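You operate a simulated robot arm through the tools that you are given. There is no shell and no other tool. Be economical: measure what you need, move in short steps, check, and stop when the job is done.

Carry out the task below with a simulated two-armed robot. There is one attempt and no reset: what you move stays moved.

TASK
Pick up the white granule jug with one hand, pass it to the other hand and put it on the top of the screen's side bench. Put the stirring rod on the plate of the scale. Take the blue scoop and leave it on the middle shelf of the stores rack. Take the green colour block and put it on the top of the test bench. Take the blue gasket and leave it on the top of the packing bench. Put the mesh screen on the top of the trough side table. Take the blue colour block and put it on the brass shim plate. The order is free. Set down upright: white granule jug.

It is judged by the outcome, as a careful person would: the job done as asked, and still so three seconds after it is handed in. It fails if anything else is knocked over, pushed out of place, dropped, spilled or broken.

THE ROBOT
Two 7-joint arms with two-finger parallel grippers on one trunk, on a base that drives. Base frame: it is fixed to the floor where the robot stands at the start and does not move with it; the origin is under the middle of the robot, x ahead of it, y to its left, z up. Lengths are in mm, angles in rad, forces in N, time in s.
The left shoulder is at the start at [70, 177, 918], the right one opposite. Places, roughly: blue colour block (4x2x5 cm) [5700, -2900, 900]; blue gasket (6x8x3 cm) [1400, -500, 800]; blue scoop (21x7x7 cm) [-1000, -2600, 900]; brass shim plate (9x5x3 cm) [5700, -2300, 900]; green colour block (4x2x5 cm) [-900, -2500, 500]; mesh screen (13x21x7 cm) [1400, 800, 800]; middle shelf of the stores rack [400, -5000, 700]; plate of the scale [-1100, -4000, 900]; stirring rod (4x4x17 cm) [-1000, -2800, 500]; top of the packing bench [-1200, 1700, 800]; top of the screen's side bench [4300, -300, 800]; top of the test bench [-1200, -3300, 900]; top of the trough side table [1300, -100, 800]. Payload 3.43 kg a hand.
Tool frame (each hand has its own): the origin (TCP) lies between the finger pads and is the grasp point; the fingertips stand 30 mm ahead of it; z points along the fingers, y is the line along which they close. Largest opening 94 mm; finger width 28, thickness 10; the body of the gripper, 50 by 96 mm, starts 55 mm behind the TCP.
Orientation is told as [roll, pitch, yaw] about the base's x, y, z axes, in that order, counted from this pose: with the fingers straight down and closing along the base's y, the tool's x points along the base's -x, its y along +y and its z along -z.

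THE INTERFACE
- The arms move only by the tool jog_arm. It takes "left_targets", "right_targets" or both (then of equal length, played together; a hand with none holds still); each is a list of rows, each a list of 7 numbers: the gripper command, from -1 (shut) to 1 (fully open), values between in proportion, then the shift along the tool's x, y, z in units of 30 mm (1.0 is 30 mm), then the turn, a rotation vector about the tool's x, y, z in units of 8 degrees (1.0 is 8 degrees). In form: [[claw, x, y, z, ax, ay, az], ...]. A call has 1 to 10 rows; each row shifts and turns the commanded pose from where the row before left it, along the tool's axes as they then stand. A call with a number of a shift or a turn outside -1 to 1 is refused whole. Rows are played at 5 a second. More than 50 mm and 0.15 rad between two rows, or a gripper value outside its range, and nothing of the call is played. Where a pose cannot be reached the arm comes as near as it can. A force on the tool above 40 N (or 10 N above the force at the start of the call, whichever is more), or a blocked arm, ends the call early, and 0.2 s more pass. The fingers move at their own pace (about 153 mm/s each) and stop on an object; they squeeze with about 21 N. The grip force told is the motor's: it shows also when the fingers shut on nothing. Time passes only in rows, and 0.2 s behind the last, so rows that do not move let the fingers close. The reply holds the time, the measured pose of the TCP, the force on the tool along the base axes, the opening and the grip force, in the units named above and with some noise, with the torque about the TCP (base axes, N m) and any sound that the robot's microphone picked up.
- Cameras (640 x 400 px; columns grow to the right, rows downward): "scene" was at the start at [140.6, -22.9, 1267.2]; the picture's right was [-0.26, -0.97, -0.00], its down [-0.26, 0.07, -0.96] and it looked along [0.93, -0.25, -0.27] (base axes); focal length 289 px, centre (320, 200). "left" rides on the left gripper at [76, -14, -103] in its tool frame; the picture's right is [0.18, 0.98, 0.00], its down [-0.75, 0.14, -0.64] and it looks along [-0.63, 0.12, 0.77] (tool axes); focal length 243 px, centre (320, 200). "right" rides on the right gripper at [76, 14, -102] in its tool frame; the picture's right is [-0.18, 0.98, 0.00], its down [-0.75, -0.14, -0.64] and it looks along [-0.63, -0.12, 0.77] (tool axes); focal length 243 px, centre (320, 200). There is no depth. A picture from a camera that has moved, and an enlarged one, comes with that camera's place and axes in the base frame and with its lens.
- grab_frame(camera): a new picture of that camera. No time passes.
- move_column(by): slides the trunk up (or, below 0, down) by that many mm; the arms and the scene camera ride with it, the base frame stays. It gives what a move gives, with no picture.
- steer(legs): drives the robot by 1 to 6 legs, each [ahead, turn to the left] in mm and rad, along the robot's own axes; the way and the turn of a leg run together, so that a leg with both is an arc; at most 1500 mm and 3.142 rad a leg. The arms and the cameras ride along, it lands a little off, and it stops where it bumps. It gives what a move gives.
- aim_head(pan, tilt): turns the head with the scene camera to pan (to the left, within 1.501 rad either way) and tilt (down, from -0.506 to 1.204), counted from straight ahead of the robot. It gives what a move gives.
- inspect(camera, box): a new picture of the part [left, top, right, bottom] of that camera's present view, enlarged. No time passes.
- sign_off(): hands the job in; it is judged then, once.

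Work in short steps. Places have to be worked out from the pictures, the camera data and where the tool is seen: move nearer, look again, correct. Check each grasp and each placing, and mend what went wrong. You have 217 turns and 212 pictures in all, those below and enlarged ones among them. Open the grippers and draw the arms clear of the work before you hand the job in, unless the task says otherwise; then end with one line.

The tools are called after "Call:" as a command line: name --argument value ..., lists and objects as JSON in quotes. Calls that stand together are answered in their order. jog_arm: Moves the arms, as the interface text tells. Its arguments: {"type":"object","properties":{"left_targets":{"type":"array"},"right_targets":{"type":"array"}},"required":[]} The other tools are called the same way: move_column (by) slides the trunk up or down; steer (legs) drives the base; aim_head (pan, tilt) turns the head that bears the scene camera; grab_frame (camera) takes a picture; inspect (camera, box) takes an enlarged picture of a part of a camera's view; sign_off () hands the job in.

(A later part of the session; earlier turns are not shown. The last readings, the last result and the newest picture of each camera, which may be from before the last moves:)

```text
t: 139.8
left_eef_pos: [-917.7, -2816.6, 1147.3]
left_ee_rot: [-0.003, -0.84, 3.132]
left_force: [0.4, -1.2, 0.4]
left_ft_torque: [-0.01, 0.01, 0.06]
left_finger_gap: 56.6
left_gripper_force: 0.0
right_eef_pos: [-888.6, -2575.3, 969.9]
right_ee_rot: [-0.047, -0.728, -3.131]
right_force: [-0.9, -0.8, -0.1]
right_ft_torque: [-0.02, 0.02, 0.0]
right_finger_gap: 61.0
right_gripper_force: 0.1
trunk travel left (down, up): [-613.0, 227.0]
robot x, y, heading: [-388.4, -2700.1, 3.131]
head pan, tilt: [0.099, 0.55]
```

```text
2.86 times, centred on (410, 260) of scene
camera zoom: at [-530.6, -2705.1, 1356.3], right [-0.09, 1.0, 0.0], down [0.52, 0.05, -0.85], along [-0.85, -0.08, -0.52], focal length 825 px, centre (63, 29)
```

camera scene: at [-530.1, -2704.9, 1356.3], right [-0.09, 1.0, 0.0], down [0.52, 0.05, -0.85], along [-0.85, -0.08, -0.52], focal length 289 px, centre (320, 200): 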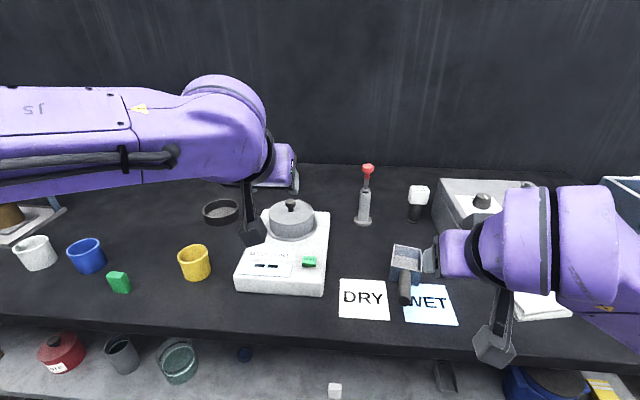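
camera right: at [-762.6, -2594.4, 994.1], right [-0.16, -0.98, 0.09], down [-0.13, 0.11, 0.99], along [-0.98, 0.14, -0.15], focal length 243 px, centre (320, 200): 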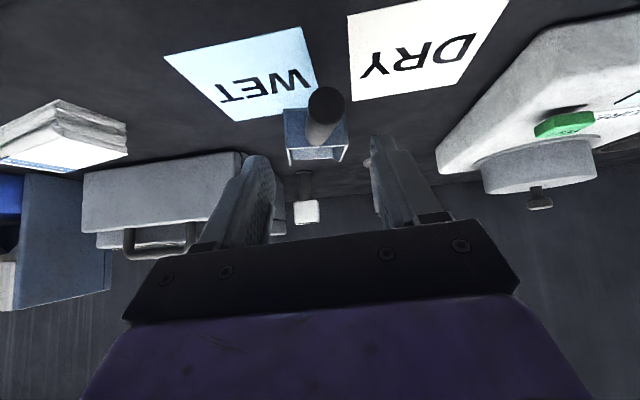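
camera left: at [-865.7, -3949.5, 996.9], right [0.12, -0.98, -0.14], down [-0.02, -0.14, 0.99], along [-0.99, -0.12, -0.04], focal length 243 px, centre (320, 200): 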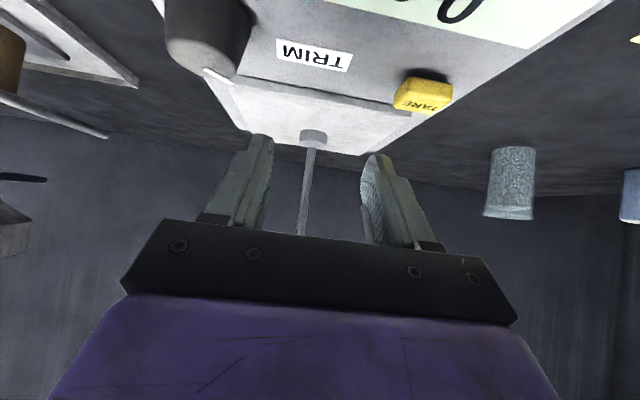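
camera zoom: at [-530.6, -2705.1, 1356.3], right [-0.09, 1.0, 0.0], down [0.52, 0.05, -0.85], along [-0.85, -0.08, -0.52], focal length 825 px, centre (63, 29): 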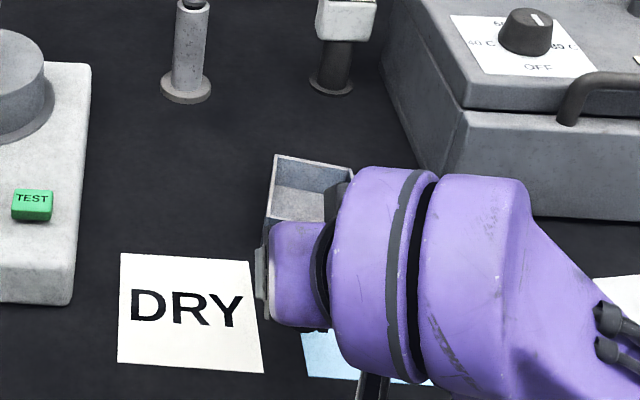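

Handle axis at y ≈ -2580, z ≈ 913. I'll go down onto it and close.

Call:
jog_arm --right_targets '[[0.3, 0.16, 0.05, 0.69, 0, 0, 0], [0.3, 0.16, 0.05, 0.69, 0, 0, 0], [0.3, 0.16, 0.05, 0.69, 0, 0, 0], [0.3, 0, 0, 0, 0, 0, 0], [-1, 0, 0, 0, 0, 0, 0], [-1, 0, 0, 0, 0, 0, 0], [-1, 0, 0, 0, 0, 0, 0]]'

Call:
grab_frame --camera "right"

```text
t: 141.4
left_eef_pos: [-917.7, -2817.6, 1146.1]
left_ee_rot: [-0.001, -0.84, 3.132]
left_force: [-0.2, -0.7, -0.6]
left_ft_torque: [-0.02, -0.01, 0.01]
left_finger_gap: 56.7
left_gripper_force: 0.1
right_eef_pos: [-916.9, -2577.1, 915.4]
right_ee_rot: [-0.045, -0.73, -3.132]
right_force: [0.9, -0.4, 0.3]
right_ft_torque: [0.0, 0.07, 0.12]
right_finger_gap: 23.4
right_gripper_force: 21.2
trunk travel left (down, up): [-613.0, 227.0]
robot x, y, heading: [-388.8, -2699.2, 3.133]
head pan, tilt: [0.099, 0.55]
```

```text
151 pictures are left
camera right: at [-792.6, -2595.7, 938.3], right [-0.16, -0.98, 0.09], down [-0.13, 0.11, 0.99], along [-0.98, 0.14, -0.15], focal length 243 px, centre (320, 200)
```

right: 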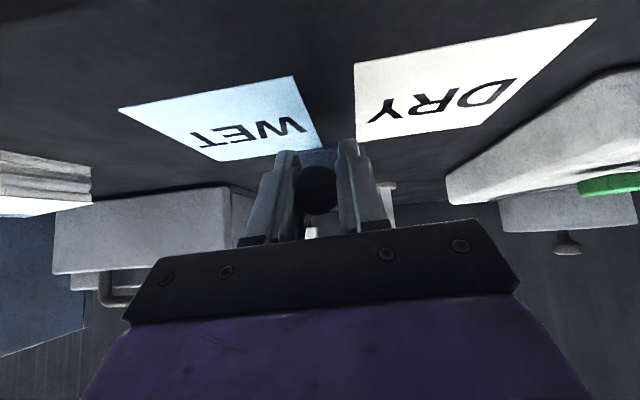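

Gripped (gap 23). I'll lift with the column and back away, then check the scoop.

Call:
move_column --by 70

Call:
steer --legs '[[-290, 0.0]]'

Call:
grab_frame --camera "right"

Call:
grab_frame --camera "scene"

```text
t: 142.5
left_eef_pos: [-918.5, -2817.4, 1216.7]
left_ee_rot: [-0.002, -0.842, 3.132]
left_force: [-0.2, -0.6, -0.9]
left_ft_torque: [0.01, -0.01, -0.03]
left_finger_gap: 56.3
left_gripper_force: 0.0
right_eef_pos: [-917.3, -2577.7, 985.1]
right_ee_rot: [-0.047, -0.726, -3.132]
right_force: [0.5, -0.1, -1.7]
right_ft_torque: [0.01, -0.16, -0.01]
right_finger_gap: 23.6
right_gripper_force: 20.7
trunk travel left (down, up): [-683.0, 157.0]
robot x, y, heading: [-394.2, -2698.5, 3.13]
head pan, tilt: [0.099, 0.55]
```

```text
t: 144.5
left_eef_pos: [-630.2, -2816.3, 1216.4]
left_ee_rot: [-0.001, -0.839, 3.123]
left_force: [-0.2, 0.6, 0.2]
left_ft_torque: [0.01, -0.03, 0.03]
left_finger_gap: 56.3
left_gripper_force: 0.1
right_eef_pos: [-628.2, -2577.1, 983.1]
right_ee_rot: [-0.047, -0.728, -3.141]
right_force: [0.3, 0.2, -0.8]
right_ft_torque: [0.02, -0.15, 0.01]
right_finger_gap: 23.5
right_gripper_force: 21.5
trunk travel left (down, up): [-683.0, 157.0]
robot x, y, heading: [-103.7, -2703.6, 3.121]
head pan, tilt: [0.099, 0.55]
```

```text
150 pictures are left
camera right: at [-503.2, -2596.4, 1008.2], right [-0.17, -0.98, 0.09], down [-0.13, 0.11, 0.99], along [-0.98, 0.15, -0.15], focal length 243 px, centre (320, 200)
```

right: 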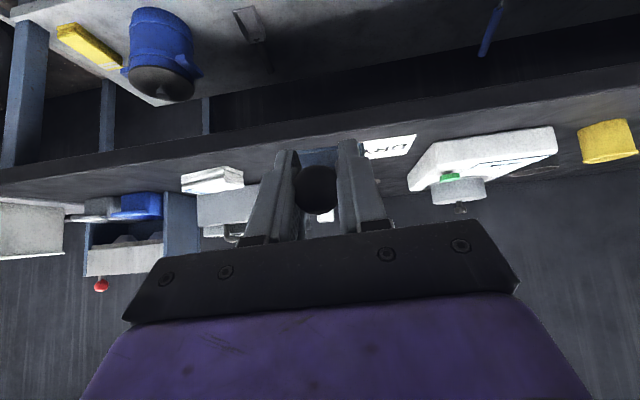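

```text
149 pictures are left
camera scene: at [-241.6, -2708.0, 1426.3], right [-0.08, 1.0, 0.0], down [0.52, 0.04, -0.85], along [-0.85, -0.07, -0.52], focal length 289 px, centre (320, 200)
```

scene: 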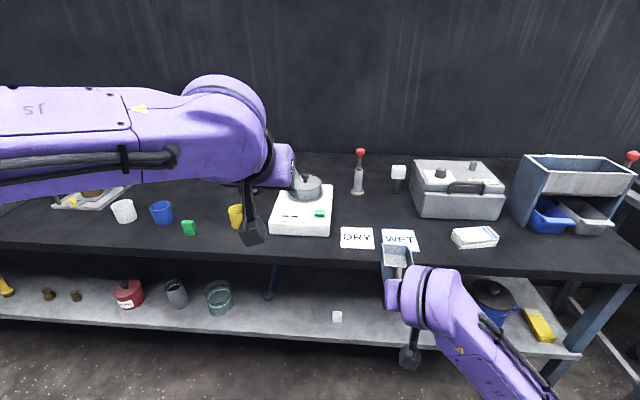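

Scoop is held. Next I'll drive to the stores rack (x ≈ -260…1140, front y ≈ -4870) and face it.

Call:
steer --legs '[[0, 1.928], [1370, 0], [0, -0.337]]'

Call:
aim_head --pan 0.0 --tilt 0.55

Call:
grab_frame --camera "scene"

Call:
grab_frame --camera "right"

```text
t: 157.0
left_eef_pos: [413.6, -4544.4, 1216.4]
left_ee_rot: [-0.002, -0.84, -1.614]
left_force: [-0.3, 0.2, 1.1]
left_ft_torque: [0.03, 0.01, 0.02]
left_finger_gap: 56.5
left_gripper_force: 0.1
right_eef_pos: [173.4, -4536.2, 983.8]
right_ee_rot: [-0.046, -0.729, -1.592]
right_force: [0.0, 0.3, -1.2]
right_ft_torque: [0.17, -0.02, -0.03]
right_finger_gap: 23.7
right_gripper_force: 21.8
trunk travel left (down, up): [-683.0, 157.0]
robot x, y, heading: [312.5, -4013.0, -1.616]
head pan, tilt: [0.099, 0.55]
```

```text
t: 157.7
left_eef_pos: [413.2, -4544.1, 1215.9]
left_ee_rot: [-0.001, -0.839, -1.614]
left_force: [-0.5, -0.2, -0.4]
left_ft_torque: [-0.03, 0.02, 0.0]
left_finger_gap: 56.3
left_gripper_force: 0.0
right_eef_pos: [173.8, -4535.9, 984.0]
right_ee_rot: [-0.048, -0.729, -1.59]
right_force: [0.3, -0.2, -1.8]
right_ft_torque: [0.2, -0.02, 0.0]
right_finger_gap: 23.6
right_gripper_force: 20.4
trunk travel left (down, up): [-683.0, 157.0]
robot x, y, heading: [312.0, -4010.0, -1.614]
head pan, tilt: [0.0, 0.55]
```

```text
148 pictures are left
camera scene: at [306.6, -4151.9, 1426.3], right [-1.0, 0.04, 0.0], down [0.02, 0.52, -0.85], along [-0.04, -0.85, -0.52], focal length 289 px, centre (320, 200)
```

scene: 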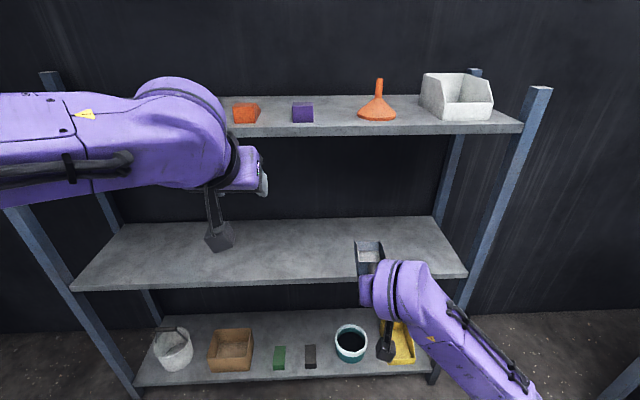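

```text
147 pictures are left
camera right: at [196.1, -4412.6, 1008.2], right [0.98, -0.19, 0.09], down [-0.11, -0.13, 0.99], along [-0.18, -0.97, -0.15], focal length 243 px, centre (320, 200)
```

right: 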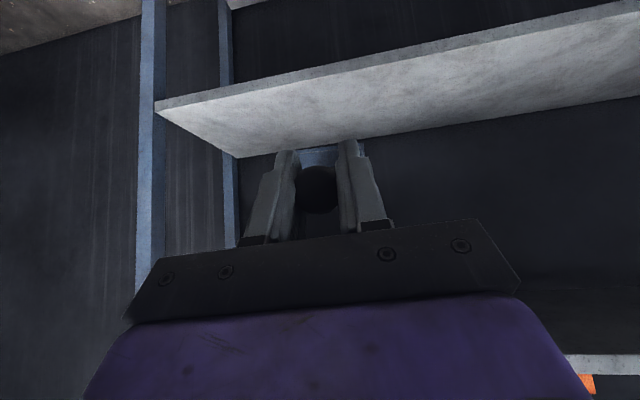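

The middle shelf is empty: top z ≈ 655, front edge y ≈ -4875, depth ~380, next shelf above at ≈ 1180. I'll retract the left hand, lower the trunk, and drive in with the scoop about 25 mm above the shelf.

Call:
jog_arm --left_targets '[[0.2, 0.84, 0, -0.93, 0, 0, 0], [0.2, 0.84, 0, -0.93, 0, 0, 0], [0.2, 0.84, 0, -0.93, 0, 0, 0], [0.2, 0.84, 0, -0.93, 0, 0, 0]]'

Call:
move_column --by -240

Call:
steer --legs '[[250, 0.04]]'

Call:
grab_frame --camera "scene"

Call:
grab_frame --camera "right"

```text
t: 158.7
left_eef_pos: [423.2, -4390.4, 1216.2]
left_ee_rot: [-0.004, -0.842, -1.61]
left_force: [0.0, 0.4, 0.4]
left_ft_torque: [-0.01, -0.02, 0.01]
left_finger_gap: 56.3
left_gripper_force: 0.0
right_eef_pos: [175.1, -4535.0, 983.7]
right_ee_rot: [-0.049, -0.729, -1.591]
right_force: [-0.9, 0.4, -1.2]
right_ft_torque: [0.18, 0.0, 0.01]
right_finger_gap: 23.5
right_gripper_force: 21.4
trunk travel left (down, up): [-683.0, 157.0]
robot x, y, heading: [314.7, -4013.9, -1.616]
head pan, tilt: [0.0, 0.55]
```

```text
t: 161.2
left_eef_pos: [423.0, -4392.2, 976.3]
left_ee_rot: [-0.002, -0.84, -1.613]
left_force: [0.0, -0.2, -0.2]
left_ft_torque: [0.02, 0.01, 0.01]
left_finger_gap: 56.4
left_gripper_force: 0.1
right_eef_pos: [173.6, -4536.3, 744.5]
right_ee_rot: [-0.048, -0.73, -1.593]
right_force: [0.9, -0.5, -2.5]
right_ft_torque: [0.17, -0.05, 0.01]
right_finger_gap: 23.8
right_gripper_force: 21.3
trunk travel left (down, up): [-443.0, 397.0]
robot x, y, heading: [310.5, -4010.7, -1.612]
head pan, tilt: [0.0, 0.55]
```

```text
t: 163.0
left_eef_pos: [432.1, -4637.7, 975.6]
left_ee_rot: [-0.002, -0.839, -1.573]
left_force: [-0.4, -0.7, 0.2]
left_ft_torque: [-0.01, -0.01, 0.02]
left_finger_gap: 56.4
left_gripper_force: 0.1
right_eef_pos: [188.7, -4792.1, 744.0]
right_ee_rot: [-0.05, -0.728, -1.553]
right_force: [0.2, 0.2, -0.6]
right_ft_torque: [-0.02, -0.03, 0.02]
right_finger_gap: 0.0
right_gripper_force: 21.1
trunk travel left (down, up): [-443.0, 397.0]
robot x, y, heading: [308.0, -4264.3, -1.576]
head pan, tilt: [0.0, 0.55]
```

```text
146 pictures are left
camera scene: at [306.9, -4403.4, 1186.2], right [-1.0, 0.0, 0.0], down [0.0, 0.52, -0.85], along [0.0, -0.85, -0.52], focal length 289 px, centre (320, 200)
```

scene: 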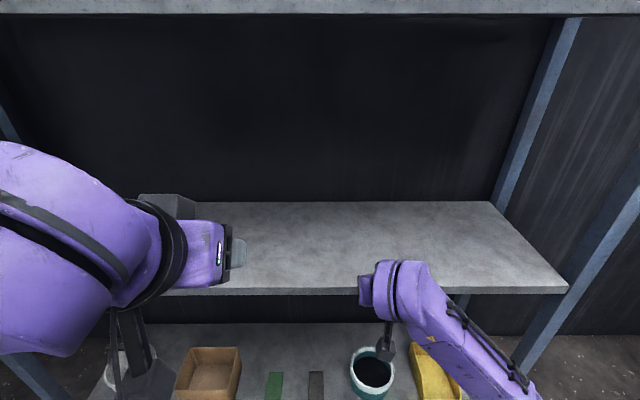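

```text
145 pictures are left
camera right: at [206.5, -4668.1, 768.0], right [0.98, -0.15, 0.09], down [-0.11, -0.13, 0.99], along [-0.14, -0.98, -0.15], focal length 243 px, centre (320, 200)
```

right: 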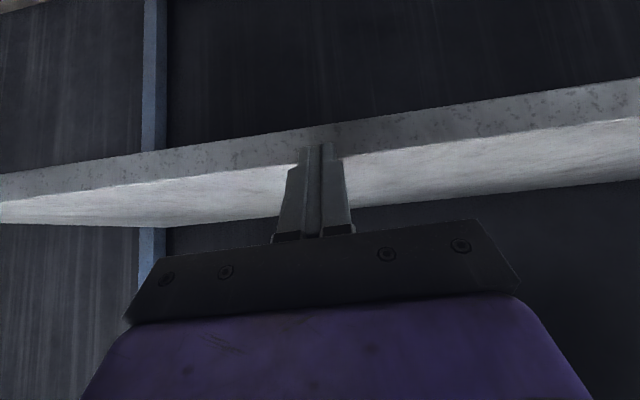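

The scoop slipped out: the shelf top is actually ~700 (I'd measured its lower edge), so the scoop struck the front edge. I'll back up and find where it fell.

Call:
steer --legs '[[-300, 0]]'

Call:
aim_head --pan -0.1 --tilt 0.95

Call:
grab_frame --camera "scene"

Call:
grab_frame --camera "right"

```text
t: 165.0
left_eef_pos: [432.1, -4332.8, 976.5]
left_ee_rot: [-0.002, -0.843, -1.575]
left_force: [-0.1, -0.8, 0.9]
left_ft_torque: [-0.01, -0.04, 0.0]
left_finger_gap: 56.3
left_gripper_force: 0.1
right_eef_pos: [190.3, -4486.5, 744.5]
right_ee_rot: [-0.049, -0.73, -1.554]
right_force: [0.7, 1.3, 0.3]
right_ft_torque: [0.01, -0.02, 0.01]
right_finger_gap: 0.1
right_gripper_force: 20.6
trunk travel left (down, up): [-443.0, 397.0]
robot x, y, heading: [307.6, -3959.1, -1.573]
head pan, tilt: [0.0, 0.55]
```

```text
t: 165.9
left_eef_pos: [432.1, -4333.3, 977.1]
left_ee_rot: [-0.002, -0.84, -1.574]
left_force: [0.4, 0.5, -1.2]
left_ft_torque: [0.01, 0.02, 0.0]
left_finger_gap: 56.3
left_gripper_force: 0.1
right_eef_pos: [188.3, -4487.5, 744.0]
right_ee_rot: [-0.047, -0.73, -1.552]
right_force: [0.7, 0.6, 0.2]
right_ft_torque: [0.03, 0.02, 0.0]
right_finger_gap: 0.1
right_gripper_force: 21.3
trunk travel left (down, up): [-443.0, 397.0]
robot x, y, heading: [309.8, -3962.1, -1.574]
head pan, tilt: [-0.099, 0.949]
```

```text
144 pictures are left
camera scene: at [300.6, -4080.6, 1153.5], right [-0.99, 0.1, 0.0], down [0.08, 0.81, -0.58], along [-0.06, -0.58, -0.81], focal length 289 px, centre (320, 200)
```

scene: 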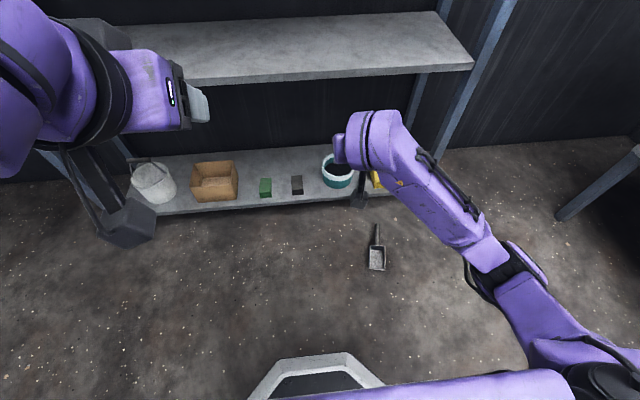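

```text
143 pictures are left
camera right: at [207.1, -4363.0, 768.4], right [0.98, -0.15, 0.09], down [-0.11, -0.13, 0.99], along [-0.14, -0.98, -0.15], focal length 243 px, centre (320, 200)
```

right: 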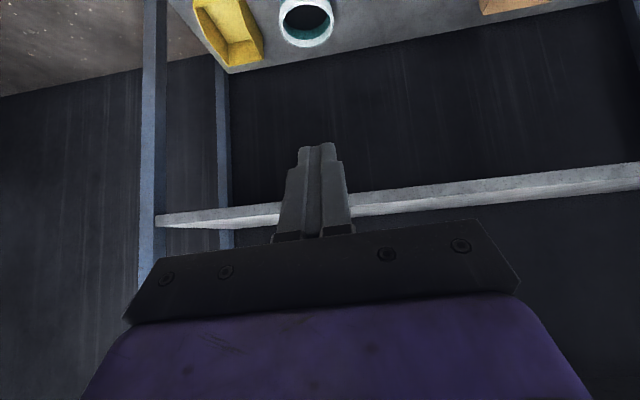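

The scoop fell upright on the floor at about [0, -4600] with its handle toward the rack. I'll reposition so the right hand can pick it up by the handle, with the tool turned more steeply downward.

Call:
steer --legs '[[0, -1.5708], [165, 0], [0, 1.5708]]'

Call:
jog_arm --right_targets '[[0.4, 0, 0, 0, 0, 0.95, 0], [0.4, 0, 0, 0, 0, 0.95, 0], [0.4, 0, 0, 0, 0, 0.9, 0], [0.4, 0, 0, 0, 0, 0, 0]]'

Call:
aim_head --pan -0.2 --tilt 0.95

Call:
grab_frame --camera "scene"

Call:
grab_frame --camera "right"

```text
t: 175.1
left_eef_pos: [271.4, -4330.4, 975.9]
left_ee_rot: [-0.003, -0.841, -1.563]
left_force: [0.2, 0.0, 0.3]
left_ft_torque: [-0.02, -0.01, 0.04]
left_finger_gap: 56.2
left_gripper_force: 0.1
right_eef_pos: [30.6, -4485.6, 744.1]
right_ee_rot: [-0.049, -0.73, -1.543]
right_force: [-0.1, 0.3, -0.1]
right_ft_torque: [0.01, -0.04, 0.0]
right_finger_gap: 0.2
right_gripper_force: 20.9
trunk travel left (down, up): [-443.0, 397.0]
robot x, y, heading: [146.7, -3957.5, -1.567]
head pan, tilt: [-0.099, 0.949]
```

```text
t: 176.1
left_eef_pos: [270.8, -4329.9, 975.3]
left_ee_rot: [0.0, -0.838, -1.565]
left_force: [0.1, -0.4, -0.8]
left_ft_torque: [0.02, -0.02, 0.0]
left_finger_gap: 56.1
left_gripper_force: 0.1
right_eef_pos: [30.1, -4486.2, 744.8]
right_ee_rot: [-0.04, -0.337, -1.564]
right_force: [0.3, -0.2, 0.4]
right_ft_torque: [0.01, -0.03, 0.01]
right_finger_gap: 65.6
right_gripper_force: 0.1
trunk travel left (down, up): [-443.0, 397.0]
robot x, y, heading: [139.2, -3953.6, -1.565]
head pan, tilt: [-0.099, 0.949]
```

```text
t: 176.8
left_eef_pos: [271.0, -4329.3, 975.8]
left_ee_rot: [-0.001, -0.838, -1.563]
left_force: [-0.2, -0.5, 0.2]
left_ft_torque: [0.0, -0.02, 0.02]
left_finger_gap: 56.2
left_gripper_force: 0.0
right_eef_pos: [32.9, -4486.7, 744.5]
right_ee_rot: [-0.038, -0.338, -1.565]
right_force: [0.2, -0.6, 0.2]
right_ft_torque: [0.0, -0.04, 0.0]
right_finger_gap: 65.7
right_gripper_force: 0.0
trunk travel left (down, up): [-443.0, 397.0]
robot x, y, heading: [139.2, -3955.6, -1.565]
head pan, tilt: [-0.201, 0.949]
```

```text
142 pictures are left
camera scene: at [130.0, -4076.7, 1153.4], right [-0.98, 0.19, 0.0], down [0.16, 0.8, -0.58], along [-0.11, -0.57, -0.81], focal length 289 px, centre (320, 200)
```

scene: 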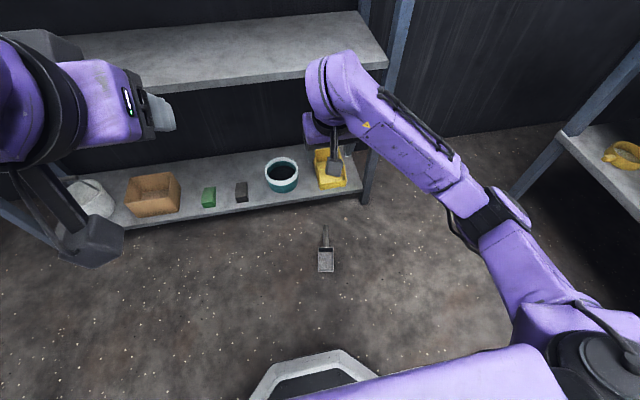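

```text
141 pictures are left
camera right: at [48.8, -4380.5, 814.0], right [0.98, -0.18, 0.03], down [-0.11, -0.5, 0.86], along [-0.14, -0.85, -0.51], focal length 243 px, centre (320, 200)
```

right: 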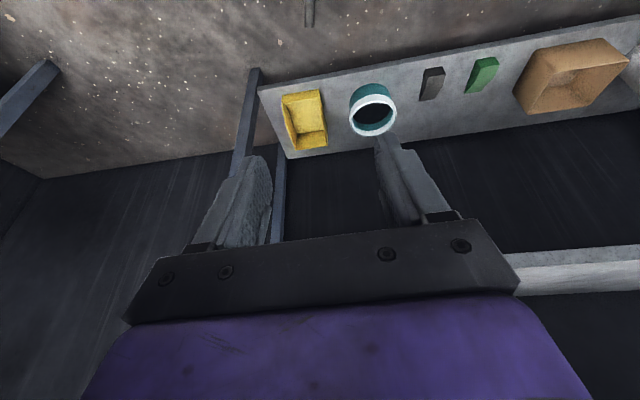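

Handle end is at about [-12, -4706, 52] and the handle is only ~60 mm long. I'll drive forward, lower the trunk, and shift the hand over the handle.

Call:
steer --legs '[[190, 0]]'

Call:
move_column --by -400

Call:
jog_arm --right_targets '[[0.4, 0.2, -0.5, 0.6, 0, 0, 0], [0.4, 0.2, -0.5, 0.6, 0, 0, 0], [0.4, 0.2, -0.3, 0.6, 0, 0, 0], [0.4, 0, 0, 0, 0, 0, 0]]'

Call:
grab_frame --camera "right"

Call:
grab_frame --camera "scene"

```text
t: 178.3
left_eef_pos: [271.6, -4518.1, 976.2]
left_ee_rot: [-0.002, -0.839, -1.564]
left_force: [0.1, 0.3, -0.2]
left_ft_torque: [0.0, -0.05, -0.03]
left_finger_gap: 56.4
left_gripper_force: 0.1
right_eef_pos: [31.9, -4674.5, 742.6]
right_ee_rot: [-0.039, -0.336, -1.565]
right_force: [0.3, -0.4, -0.6]
right_ft_torque: [-0.01, -0.02, 0.0]
right_finger_gap: 66.1
right_gripper_force: 0.1
trunk travel left (down, up): [-443.0, 397.0]
robot x, y, heading: [144.8, -4145.9, -1.567]
head pan, tilt: [-0.201, 0.949]
```

```text
t: 182.1
left_eef_pos: [271.2, -4517.4, 576.1]
left_ee_rot: [-0.002, -0.842, -1.564]
left_force: [-1.3, -0.5, 0.6]
left_ft_torque: [0.03, 0.0, -0.05]
left_finger_gap: 56.4
left_gripper_force: 0.0
right_eef_pos: [31.9, -4673.9, 343.7]
right_ee_rot: [-0.039, -0.339, -1.565]
right_force: [0.2, 0.4, 1.7]
right_ft_torque: [-0.02, 0.02, 0.03]
right_finger_gap: 65.8
right_gripper_force: 0.0
trunk travel left (down, up): [-43.0, 797.0]
robot x, y, heading: [145.9, -4148.1, -1.572]
head pan, tilt: [-0.201, 0.949]
```

```text
t: 183.1
left_eef_pos: [272.4, -4518.7, 577.5]
left_ee_rot: [-0.002, -0.841, -1.564]
left_force: [1.5, -0.6, 0.5]
left_ft_torque: [0.02, -0.01, 0.0]
left_finger_gap: 56.3
left_gripper_force: 0.0
right_eef_pos: [-9.3, -4674.0, 288.4]
right_ee_rot: [-0.037, -0.338, -1.564]
right_force: [0.2, 0.0, -0.3]
right_ft_torque: [0.01, 0.0, -0.03]
right_finger_gap: 65.9
right_gripper_force: 0.0
trunk travel left (down, up): [-43.0, 797.0]
robot x, y, heading: [146.4, -4145.2, -1.566]
head pan, tilt: [-0.201, 0.949]
```

```text
140 pictures are left
camera right: at [7.8, -4568.7, 358.3], right [0.98, -0.18, 0.03], down [-0.11, -0.5, 0.86], along [-0.14, -0.85, -0.51], focal length 243 px, centre (320, 200)
```

right: 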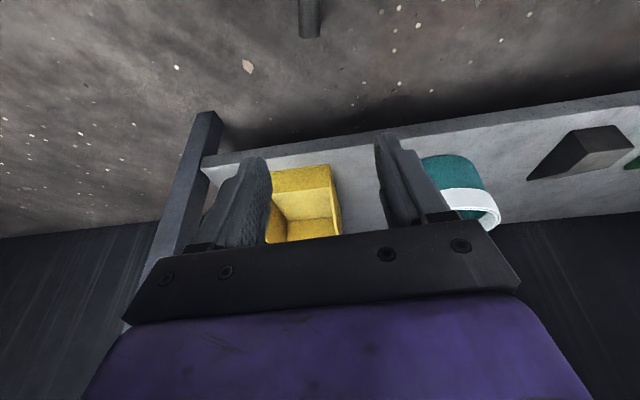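

```text
139 pictures are left
camera scene: at [130.9, -4264.6, 753.4], right [-0.98, 0.19, 0.0], down [0.16, 0.8, -0.58], along [-0.11, -0.57, -0.81], focal length 289 px, centre (320, 200)
```

scene: 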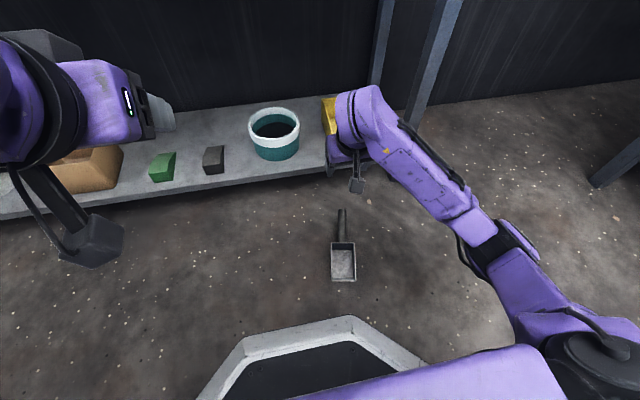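

The handle now looks ~100 mm long, from y ≈ -4606 to -4706 near x ≈ -13. I'll descend to about z = 155 and look again.

Call:
jog_arm --right_targets '[[0.4, 0.29, 0, 0.82, 0, 0, 0], [0.4, 0.29, 0, 0.82, 0, 0, 0], [0.4, 0.29, 0, 0.82, 0, 0, 0], [0.4, 0.29, 0, 0.82, 0, 0, 0], [0.4, 0.29, 0, 0.82, 0, 0, 0], [0.4, 0, 0, 0, 0, 0, 0]]'

Call:
grab_frame --camera "right"

Call:
inspect --camera "scene" --box '[260, 120, 440, 300]'

```text
t: 184.5
left_eef_pos: [272.3, -4517.4, 575.6]
left_ee_rot: [-0.002, -0.841, -1.564]
left_force: [0.3, 0.0, -0.1]
left_ft_torque: [0.01, 0.0, 0.01]
left_finger_gap: 56.5
left_gripper_force: 0.1
right_eef_pos: [-11.4, -4674.5, 161.2]
right_ee_rot: [-0.046, -0.333, -1.557]
right_force: [-0.9, -0.5, 0.2]
right_ft_torque: [0.0, -0.01, 0.01]
right_finger_gap: 65.7
right_gripper_force: 0.1
trunk travel left (down, up): [-43.0, 797.0]
robot x, y, heading: [143.0, -4145.1, -1.562]
head pan, tilt: [-0.201, 0.949]
```

```text
138 pictures are left
camera right: at [5.9, -4569.2, 230.7], right [0.98, -0.17, 0.02], down [-0.1, -0.5, 0.86], along [-0.14, -0.85, -0.51], focal length 243 px, centre (320, 200)
```

right: 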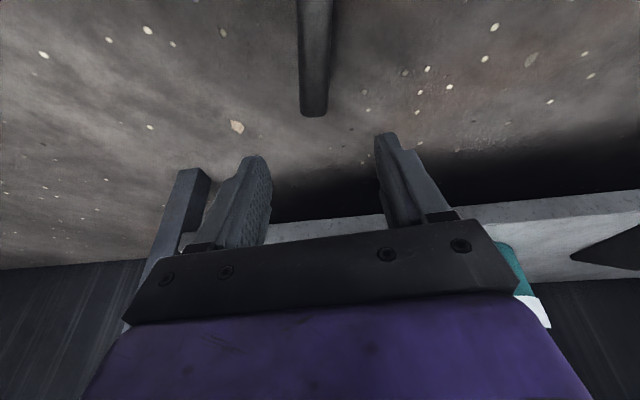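

```text
2.22 times, centred on (350, 210) of scene
camera zoom: at [130.9, -4264.6, 753.4], right [-0.98, 0.19, 0.0], down [0.16, 0.8, -0.58], along [-0.11, -0.57, -0.81], focal length 642 px, centre (253, 178)
```

zoom: 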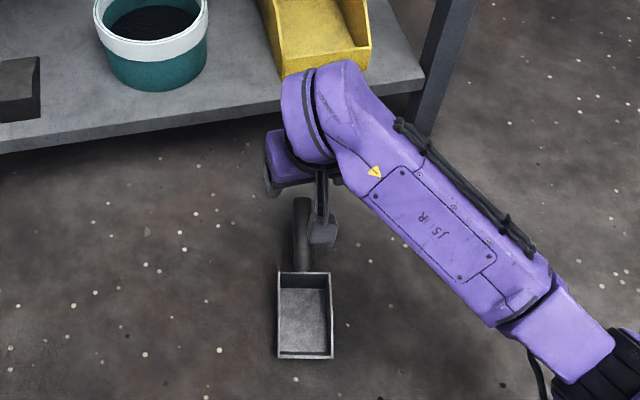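

Triangulated handle end at [-20, -4702, 62]; its axis is skewed ~0.2 rad. I'll descend with a small yaw onto the handle and close.

Call:
jog_arm --right_targets '[[0.4, 0.23, -0.03, 0.81, 0.13, 0, 0.37], [0.4, 0.23, -0.03, 0.81, 0.13, 0, 0.37], [0.4, 0.23, -0.03, 0.81, 0.13, 0, 0.37], [0.4, 0.23, -0.03, 0.81, 0.13, 0, 0.37], [0.4, 0, 0, 0, 0, 0, 0]]'

Call:
grab_frame --camera "right"

```text
t: 185.7
left_eef_pos: [272.0, -4518.0, 575.7]
left_ee_rot: [-0.002, -0.839, -1.563]
left_force: [0.1, 0.1, -0.4]
left_ft_torque: [0.0, -0.02, -0.01]
left_finger_gap: 56.4
left_gripper_force: 0.1
right_eef_pos: [36.4, -4647.8, 166.6]
right_ee_rot: [-0.051, -0.342, -1.777]
right_force: [0.3, 0.2, -0.4]
right_ft_torque: [-0.02, -0.01, 0.01]
right_finger_gap: 65.9
right_gripper_force: 0.0
right hand out of reach, approached as far as the arm can: row 1, 2, 3, 4
trunk travel left (down, up): [-43.0, 797.0]
robot x, y, heading: [147.3, -4145.9, -1.566]
head pan, tilt: [-0.201, 0.949]
```

```text
136 pictures are left
camera right: at [75.9, -4549.3, 235.6], right [0.92, -0.39, 0.02], down [-0.21, -0.46, 0.86], along [-0.33, -0.8, -0.5], focal length 243 px, centre (320, 200)
```

right: 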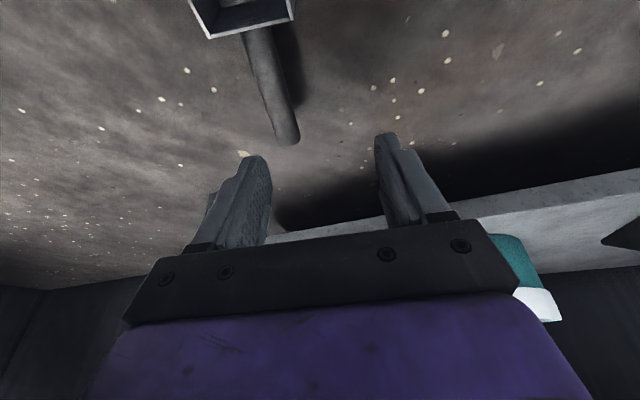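

The arm hit a reach limit at this tilt. I'll lower the trunk the last 40 mm and turn the tool straight down with the yaw undone.

Call:
move_column --by -42

Call:
jog_arm --right_targets '[[0.4, 0, -0.3, 0, -0.17, 0.8, -0.5], [0.4, 0, -0.3, 0, -0.17, 0.8, -0.5], [0.4, 0, -0.3, 0, -0.17, 0.8, -0.5], [0.4, 0, 0, 0, 0, 0, 0]]'

Call:
grab_frame --camera "right"

```text
t: 186.6
left_eef_pos: [277.9, -4513.2, 542.9]
left_ee_rot: [-0.02, -0.847, -1.55]
left_force: [-0.8, 0.6, -0.3]
left_ft_torque: [-0.03, 0.0, -0.03]
left_finger_gap: 56.7
left_gripper_force: 0.0
right_eef_pos: [27.8, -4652.8, 141.9]
right_ee_rot: [-0.074, -0.368, -1.775]
right_force: [0.2, 0.3, 0.4]
right_ft_torque: [0.02, 0.01, 0.01]
right_finger_gap: 65.9
right_gripper_force: 0.0
trunk travel left (down, up): [-1.0, 839.0]
robot x, y, heading: [145.0, -4143.9, -1.566]
head pan, tilt: [-0.201, 0.949]
```

```text
t: 187.6
left_eef_pos: [272.1, -4517.8, 533.7]
left_ee_rot: [-0.002, -0.84, -1.565]
left_force: [0.7, 0.4, 0.7]
left_ft_torque: [0.02, -0.02, 0.03]
left_finger_gap: 56.1
left_gripper_force: 0.1
right_eef_pos: [7.8, -4644.6, 125.0]
right_ee_rot: [-0.012, 0.005, -1.574]
right_force: [0.0, 0.8, -0.9]
right_ft_torque: [0.0, 0.0, 0.02]
right_finger_gap: 65.7
right_gripper_force: 0.1
trunk travel left (down, up): [-1.0, 839.0]
robot x, y, heading: [142.0, -4146.4, -1.564]
head pan, tilt: [-0.201, 0.949]
```

```text
135 pictures are left
camera right: at [25.3, -4569.2, 227.0], right [0.98, -0.19, -0.01], down [-0.13, -0.76, 0.64], along [-0.13, -0.63, -0.77], focal length 243 px, centre (320, 200)
```

right: 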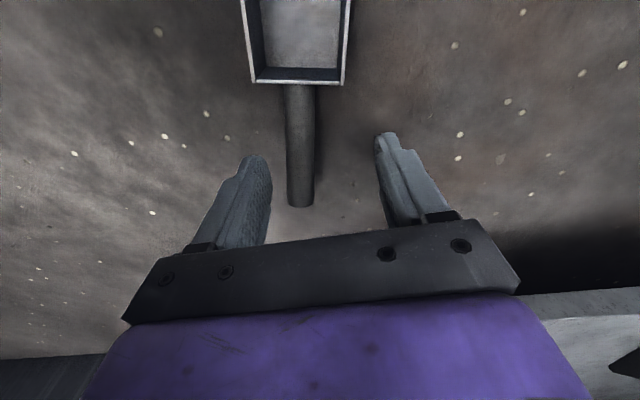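

Tool is vertical and the handle is clearly seen running along the tool's x axis. I'll step down to [-13, -4668, 58].

Call:
jog_arm --right_targets '[[0.4, -0.26, -0.23, 0.75, 0, 0, 0], [0.4, -0.26, -0.23, 0.75, 0, 0, 0], [0.4, -0.26, -0.23, 0.75, 0, 0, 0], [0.4, 0, 0, 0, 0, 0, 0]]'

Call:
grab_frame --camera "right"

```text
t: 188.6
left_eef_pos: [271.6, -4518.1, 534.0]
left_ee_rot: [-0.002, -0.84, -1.565]
left_force: [0.6, -0.2, -0.1]
left_ft_torque: [0.01, 0.01, -0.01]
left_finger_gap: 56.3
left_gripper_force: 0.0
right_eef_pos: [-11.9, -4665.2, 59.7]
right_ee_rot: [-0.013, 0.002, -1.574]
right_force: [0.4, 0.3, 0.5]
right_ft_torque: [-0.03, -0.05, -0.01]
right_finger_gap: 65.8
right_gripper_force: 0.0
trunk travel left (down, up): [-1.0, 839.0]
robot x, y, heading: [147.5, -4147.0, -1.567]
head pan, tilt: [-0.201, 0.949]
```

```text
134 pictures are left
camera right: at [3.8, -4591.3, 160.7], right [0.98, -0.19, -0.01], down [-0.14, -0.75, 0.64], along [-0.13, -0.63, -0.77], focal length 243 px, centre (320, 200)
```

right: 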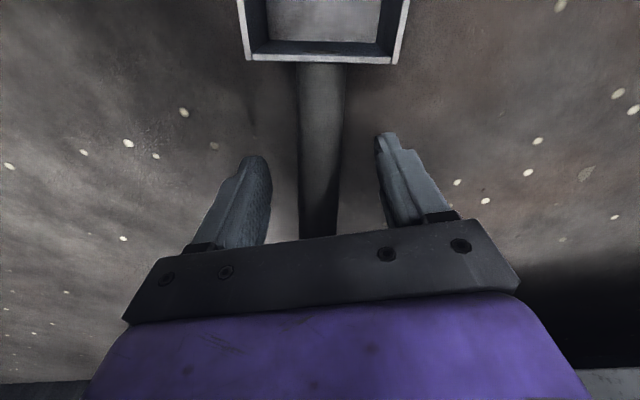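

The handle sits between the fingers. I'll close, lift, and verify.

Call:
jog_arm --right_targets '[[-1, 0, 0, 0, 0, 0, 0], [-1, 0, 0, 0, 0, 0, 0], [-1, 0, 0, 0, 0, 0, 0], [-1, 0, 0, 0, 0, 0, 0]]'

Call:
move_column --by 400

Call:
steer --legs '[[-250, 0]]'

Call:
move_column --by 340

Call:
grab_frame --camera "right"

Call:
aim_head --pan -0.1 --tilt 0.6

Call:
grab_frame --camera "scene"

```text
t: 189.6
left_eef_pos: [272.6, -4517.6, 533.7]
left_ee_rot: [-0.002, -0.84, -1.563]
left_force: [-0.6, -0.4, 1.0]
left_ft_torque: [-0.03, 0.01, -0.01]
left_finger_gap: 56.6
left_gripper_force: 0.0
right_eef_pos: [-12.1, -4666.9, 58.5]
right_ee_rot: [-0.011, 0.001, -1.574]
right_force: [-1.4, -0.3, 0.5]
right_ft_torque: [-0.06, 0.08, 0.04]
right_finger_gap: 23.2
right_gripper_force: 20.9
trunk travel left (down, up): [-1.0, 839.0]
robot x, y, heading: [140.6, -4137.5, -1.564]
head pan, tilt: [-0.201, 0.949]
```

```text
t: 193.4
left_eef_pos: [272.8, -4517.9, 934.0]
left_ee_rot: [-0.002, -0.84, -1.565]
left_force: [0.9, -0.1, 0.2]
left_ft_torque: [-0.01, 0.0, -0.03]
left_finger_gap: 56.2
left_gripper_force: 0.0
right_eef_pos: [-11.6, -4667.5, 460.0]
right_ee_rot: [-0.013, 0.002, -1.573]
right_force: [0.6, 0.2, -0.8]
right_ft_torque: [-0.13, 0.01, 0.03]
right_finger_gap: 23.1
right_gripper_force: 21.3
trunk travel left (down, up): [-401.0, 439.0]
robot x, y, heading: [144.3, -4141.6, -1.564]
head pan, tilt: [-0.201, 0.949]
```

```text
t: 195.2
left_eef_pos: [272.5, -4267.9, 933.8]
left_ee_rot: [-0.001, -0.839, -1.564]
left_force: [0.6, 0.2, -0.1]
left_ft_torque: [-0.03, 0.0, 0.05]
left_finger_gap: 56.4
left_gripper_force: 0.0
right_eef_pos: [-12.4, -4417.4, 460.4]
right_ee_rot: [-0.012, 0.0, -1.573]
right_force: [0.4, 0.1, -1.1]
right_ft_torque: [-0.1, -0.02, -0.01]
right_finger_gap: 23.4
right_gripper_force: 21.2
trunk travel left (down, up): [-401.0, 439.0]
robot x, y, heading: [143.2, -3896.6, -1.561]
head pan, tilt: [-0.201, 0.949]
```

```text
t: 198.6
left_eef_pos: [270.9, -4268.7, 1274.6]
left_ee_rot: [-0.002, -0.839, -1.562]
left_force: [-0.1, 0.2, 0.1]
left_ft_torque: [0.0, 0.0, 0.0]
left_finger_gap: 56.4
left_gripper_force: 0.1
right_eef_pos: [-13.2, -4417.7, 799.9]
right_ee_rot: [-0.012, 0.001, -1.573]
right_force: [-0.2, -1.0, -1.5]
right_ft_torque: [-0.14, -0.01, -0.02]
right_finger_gap: 23.1
right_gripper_force: 21.4
trunk travel left (down, up): [-741.0, 99.0]
robot x, y, heading: [141.8, -3894.3, -1.563]
head pan, tilt: [-0.201, 0.949]
```

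```text
133 pictures are left
camera right: at [2.7, -4342.1, 900.8], right [0.98, -0.19, -0.01], down [-0.13, -0.75, 0.64], along [-0.13, -0.63, -0.77], focal length 243 px, centre (320, 200)
```

right: 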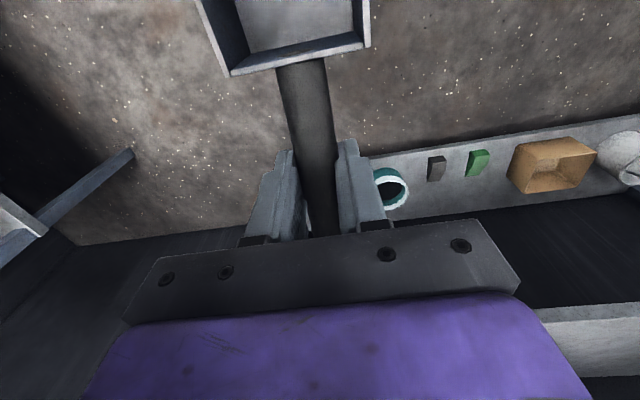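

```text
t: 199.4
left_eef_pos: [271.2, -4268.1, 1274.5]
left_ee_rot: [0.0, -0.84, -1.564]
left_force: [0.2, 0.0, 0.5]
left_ft_torque: [0.0, -0.04, 0.0]
left_finger_gap: 56.4
left_gripper_force: 0.1
right_eef_pos: [-14.0, -4418.1, 799.9]
right_ee_rot: [-0.013, 0.002, -1.575]
right_force: [0.3, -0.1, -1.2]
right_ft_torque: [-0.15, -0.02, -0.01]
right_finger_gap: 23.5
right_gripper_force: 21.1
trunk travel left (down, up): [-741.0, 99.0]
robot x, y, heading: [142.6, -3895.1, -1.565]
head pan, tilt: [-0.099, 0.6]
```

```text
132 pictures are left
camera scene: at [135.3, -4031.9, 1479.7], right [-1.0, 0.09, 0.0], down [0.05, 0.56, -0.82], along [-0.08, -0.82, -0.57], focal length 289 px, centre (320, 200)
```

scene: 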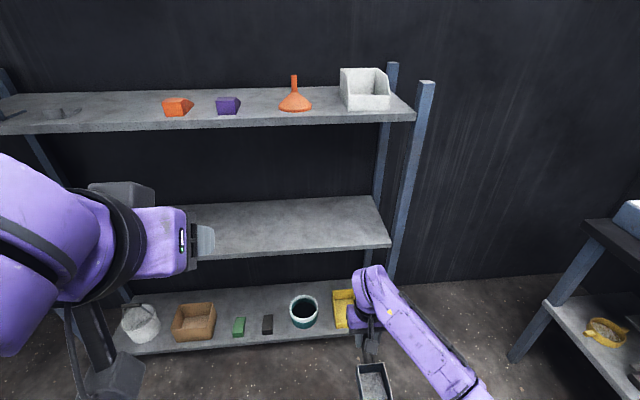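

Scoop is securely held. I'll turn the hand 90° so the scoop lies parallel to the shelf front (needs less depth), and raise slightly to clear the edge.

Call:
jog_arm --right_targets '[[-1, 0, 0, 0, 0, 0, -1], [-1, 0, 0, 0, 0, 0, -1], [-1, 0, 0, 0, 0, 0, -1], [-1, 0, 0, 0, 0, 0, -1], [-1, 0, 0, 0, 0, 0, -1], [-1, 0, 0, 0, 0, 0, -1], [-1, 0, 0, 0, 0, 0, -1], [-1, 0, 0, 0, 0, 0, -1], [-1, 0, 0, 0, 0, 0, -1], [-1, 0, 0, 0, 0, 0, -1]]'

Call:
move_column --by 45

Call:
grab_frame --camera "scene"

Call:
inspect --camera "scene" --box '[180, 80, 420, 260]'

Call:
grab_frame --camera "right"

```text
t: 201.6
left_eef_pos: [270.6, -4267.7, 1273.9]
left_ee_rot: [-0.003, -0.839, -1.564]
left_force: [0.0, 0.3, -0.5]
left_ft_torque: [-0.02, 0.05, 0.01]
left_finger_gap: 56.6
left_gripper_force: 0.0
right_eef_pos: [-13.4, -4417.6, 798.4]
right_ee_rot: [0.0, 0.011, -0.174]
right_force: [0.5, 0.0, -1.1]
right_ft_torque: [-0.01, -0.1, 0.0]
right_finger_gap: 23.1
right_gripper_force: 21.0
trunk travel left (down, up): [-741.0, 99.0]
robot x, y, heading: [143.6, -3896.2, -1.566]
head pan, tilt: [-0.099, 0.6]
```

```text
t: 202.5
left_eef_pos: [270.9, -4269.0, 1318.1]
left_ee_rot: [-0.001, -0.839, -1.564]
left_force: [1.0, 0.0, -1.2]
left_ft_torque: [-0.01, 0.02, -0.03]
left_finger_gap: 56.2
left_gripper_force: 0.0
right_eef_pos: [-13.6, -4417.5, 844.3]
right_ee_rot: [0.001, 0.011, -0.176]
right_force: [0.5, 0.8, -0.5]
right_ft_torque: [0.0, -0.15, -0.02]
right_finger_gap: 23.6
right_gripper_force: 21.1
trunk travel left (down, up): [-786.0, 54.0]
robot x, y, heading: [143.9, -3895.8, -1.559]
head pan, tilt: [-0.099, 0.6]
```

```text
131 pictures are left
camera scene: at [135.3, -4032.4, 1524.8], right [-1.0, 0.09, 0.0], down [0.05, 0.56, -0.82], along [-0.08, -0.82, -0.57], focal length 289 px, centre (320, 200)
```

scene: 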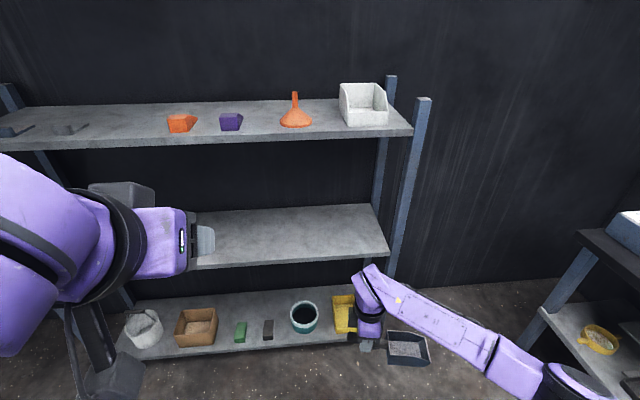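

```text
2.22 times, centred on (300, 170) of scene
camera zoom: at [135.3, -4032.4, 1524.8], right [-1.0, 0.09, 0.0], down [0.05, 0.56, -0.82], along [-0.08, -0.82, -0.57], focal length 642 px, centre (364, 267)
```

zoom: 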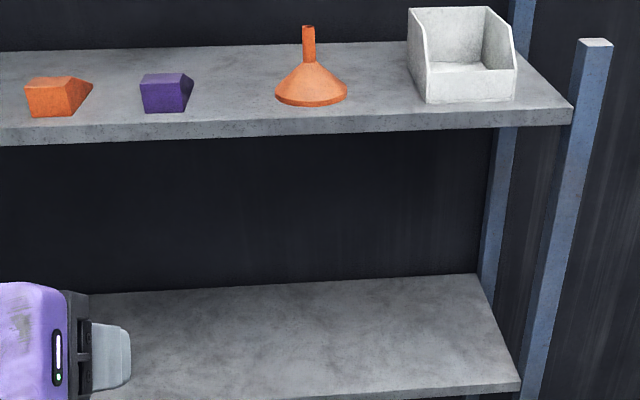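

```text
129 pictures are left
camera right: at [-84.8, -4391.0, 946.6], right [0.35, 0.94, 0.0], down [0.73, -0.27, 0.63], along [0.59, -0.23, -0.77], focal length 243 px, centre (320, 200)
```

right: 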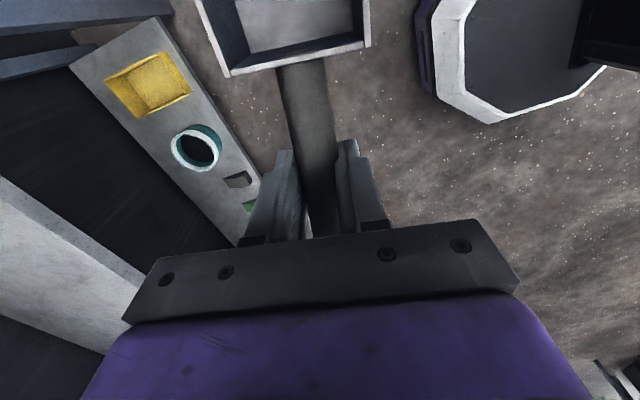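

Better triangulation: shelf top ≈ 718, front edge y ≈ -4815, right end x ≈ -212. I'll finish the turn, move the hand left, and drive in with ~60 mm clearance.

Call:
jog_arm --right_targets '[[-1, -0.8, 0, 0, 0, 0, -0.65], [-1, -0.8, 0, 0, 0, 0, -0.65], [-1, -0.8, 0, 0, 0, 0, 0], [-1, 0, 0, 0, 0, 0, 0]]'

Call:
steer --legs '[[395, 0]]'

Call:
grab_frame --camera "scene"

Call:
grab_frame --camera "right"

```text
t: 203.5
left_eef_pos: [270.7, -4268.6, 1319.8]
left_ee_rot: [0.0, -0.838, -1.564]
left_force: [0.4, -0.1, 0.6]
left_ft_torque: [0.03, 0.0, -0.03]
left_finger_gap: 56.5
left_gripper_force: 0.1
right_eef_pos: [58.8, -4424.2, 843.8]
right_ee_rot: [0.003, 0.012, 0.006]
right_force: [0.2, 0.6, -0.7]
right_ft_torque: [-0.05, -0.16, -0.01]
right_finger_gap: 23.1
right_gripper_force: 21.2
trunk travel left (down, up): [-786.0, 54.0]
robot x, y, heading: [141.8, -3892.6, -1.567]
head pan, tilt: [-0.099, 0.6]
```

```text
t: 205.9
left_eef_pos: [277.1, -4664.2, 1319.3]
left_ee_rot: [-0.003, -0.842, -1.557]
left_force: [-0.1, -0.1, 0.2]
left_ft_torque: [-0.02, -0.01, -0.01]
left_finger_gap: 56.7
left_gripper_force: 0.1
right_eef_pos: [64.6, -4822.0, 843.9]
right_ee_rot: [0.002, 0.012, 0.008]
right_force: [-0.5, -0.2, -1.0]
right_ft_torque: [0.04, -0.15, -0.02]
right_finger_gap: 23.4
right_gripper_force: 21.1
trunk travel left (down, up): [-786.0, 54.0]
robot x, y, heading: [148.7, -4292.4, -1.558]
head pan, tilt: [-0.099, 0.6]
```

```text
128 pictures are left
camera scene: at [139.5, -4428.8, 1524.9], right [-1.0, 0.09, 0.0], down [0.05, 0.56, -0.83], along [-0.07, -0.82, -0.56], focal length 289 px, centre (320, 200)
```

scene: 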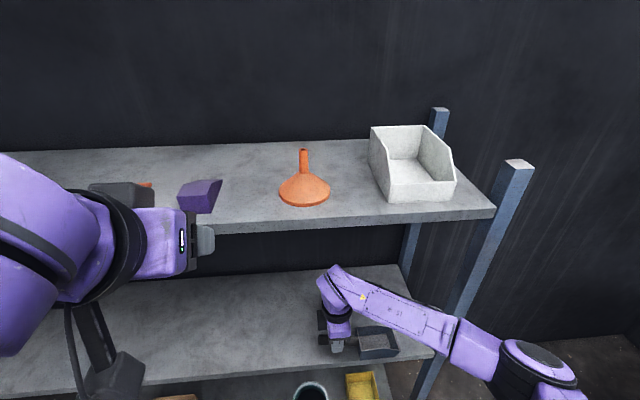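

```text
127 pictures are left
camera right: at [-10.1, -4808.6, 946.4], right [0.17, 0.98, 0.0], down [0.76, -0.13, 0.63], along [0.62, -0.11, -0.77], focal length 243 px, centre (320, 200)
```

right: 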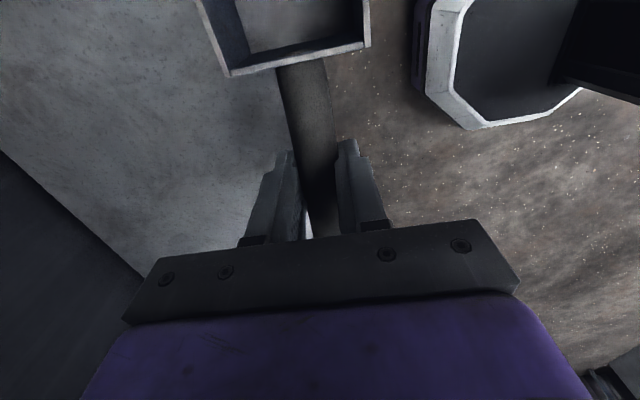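

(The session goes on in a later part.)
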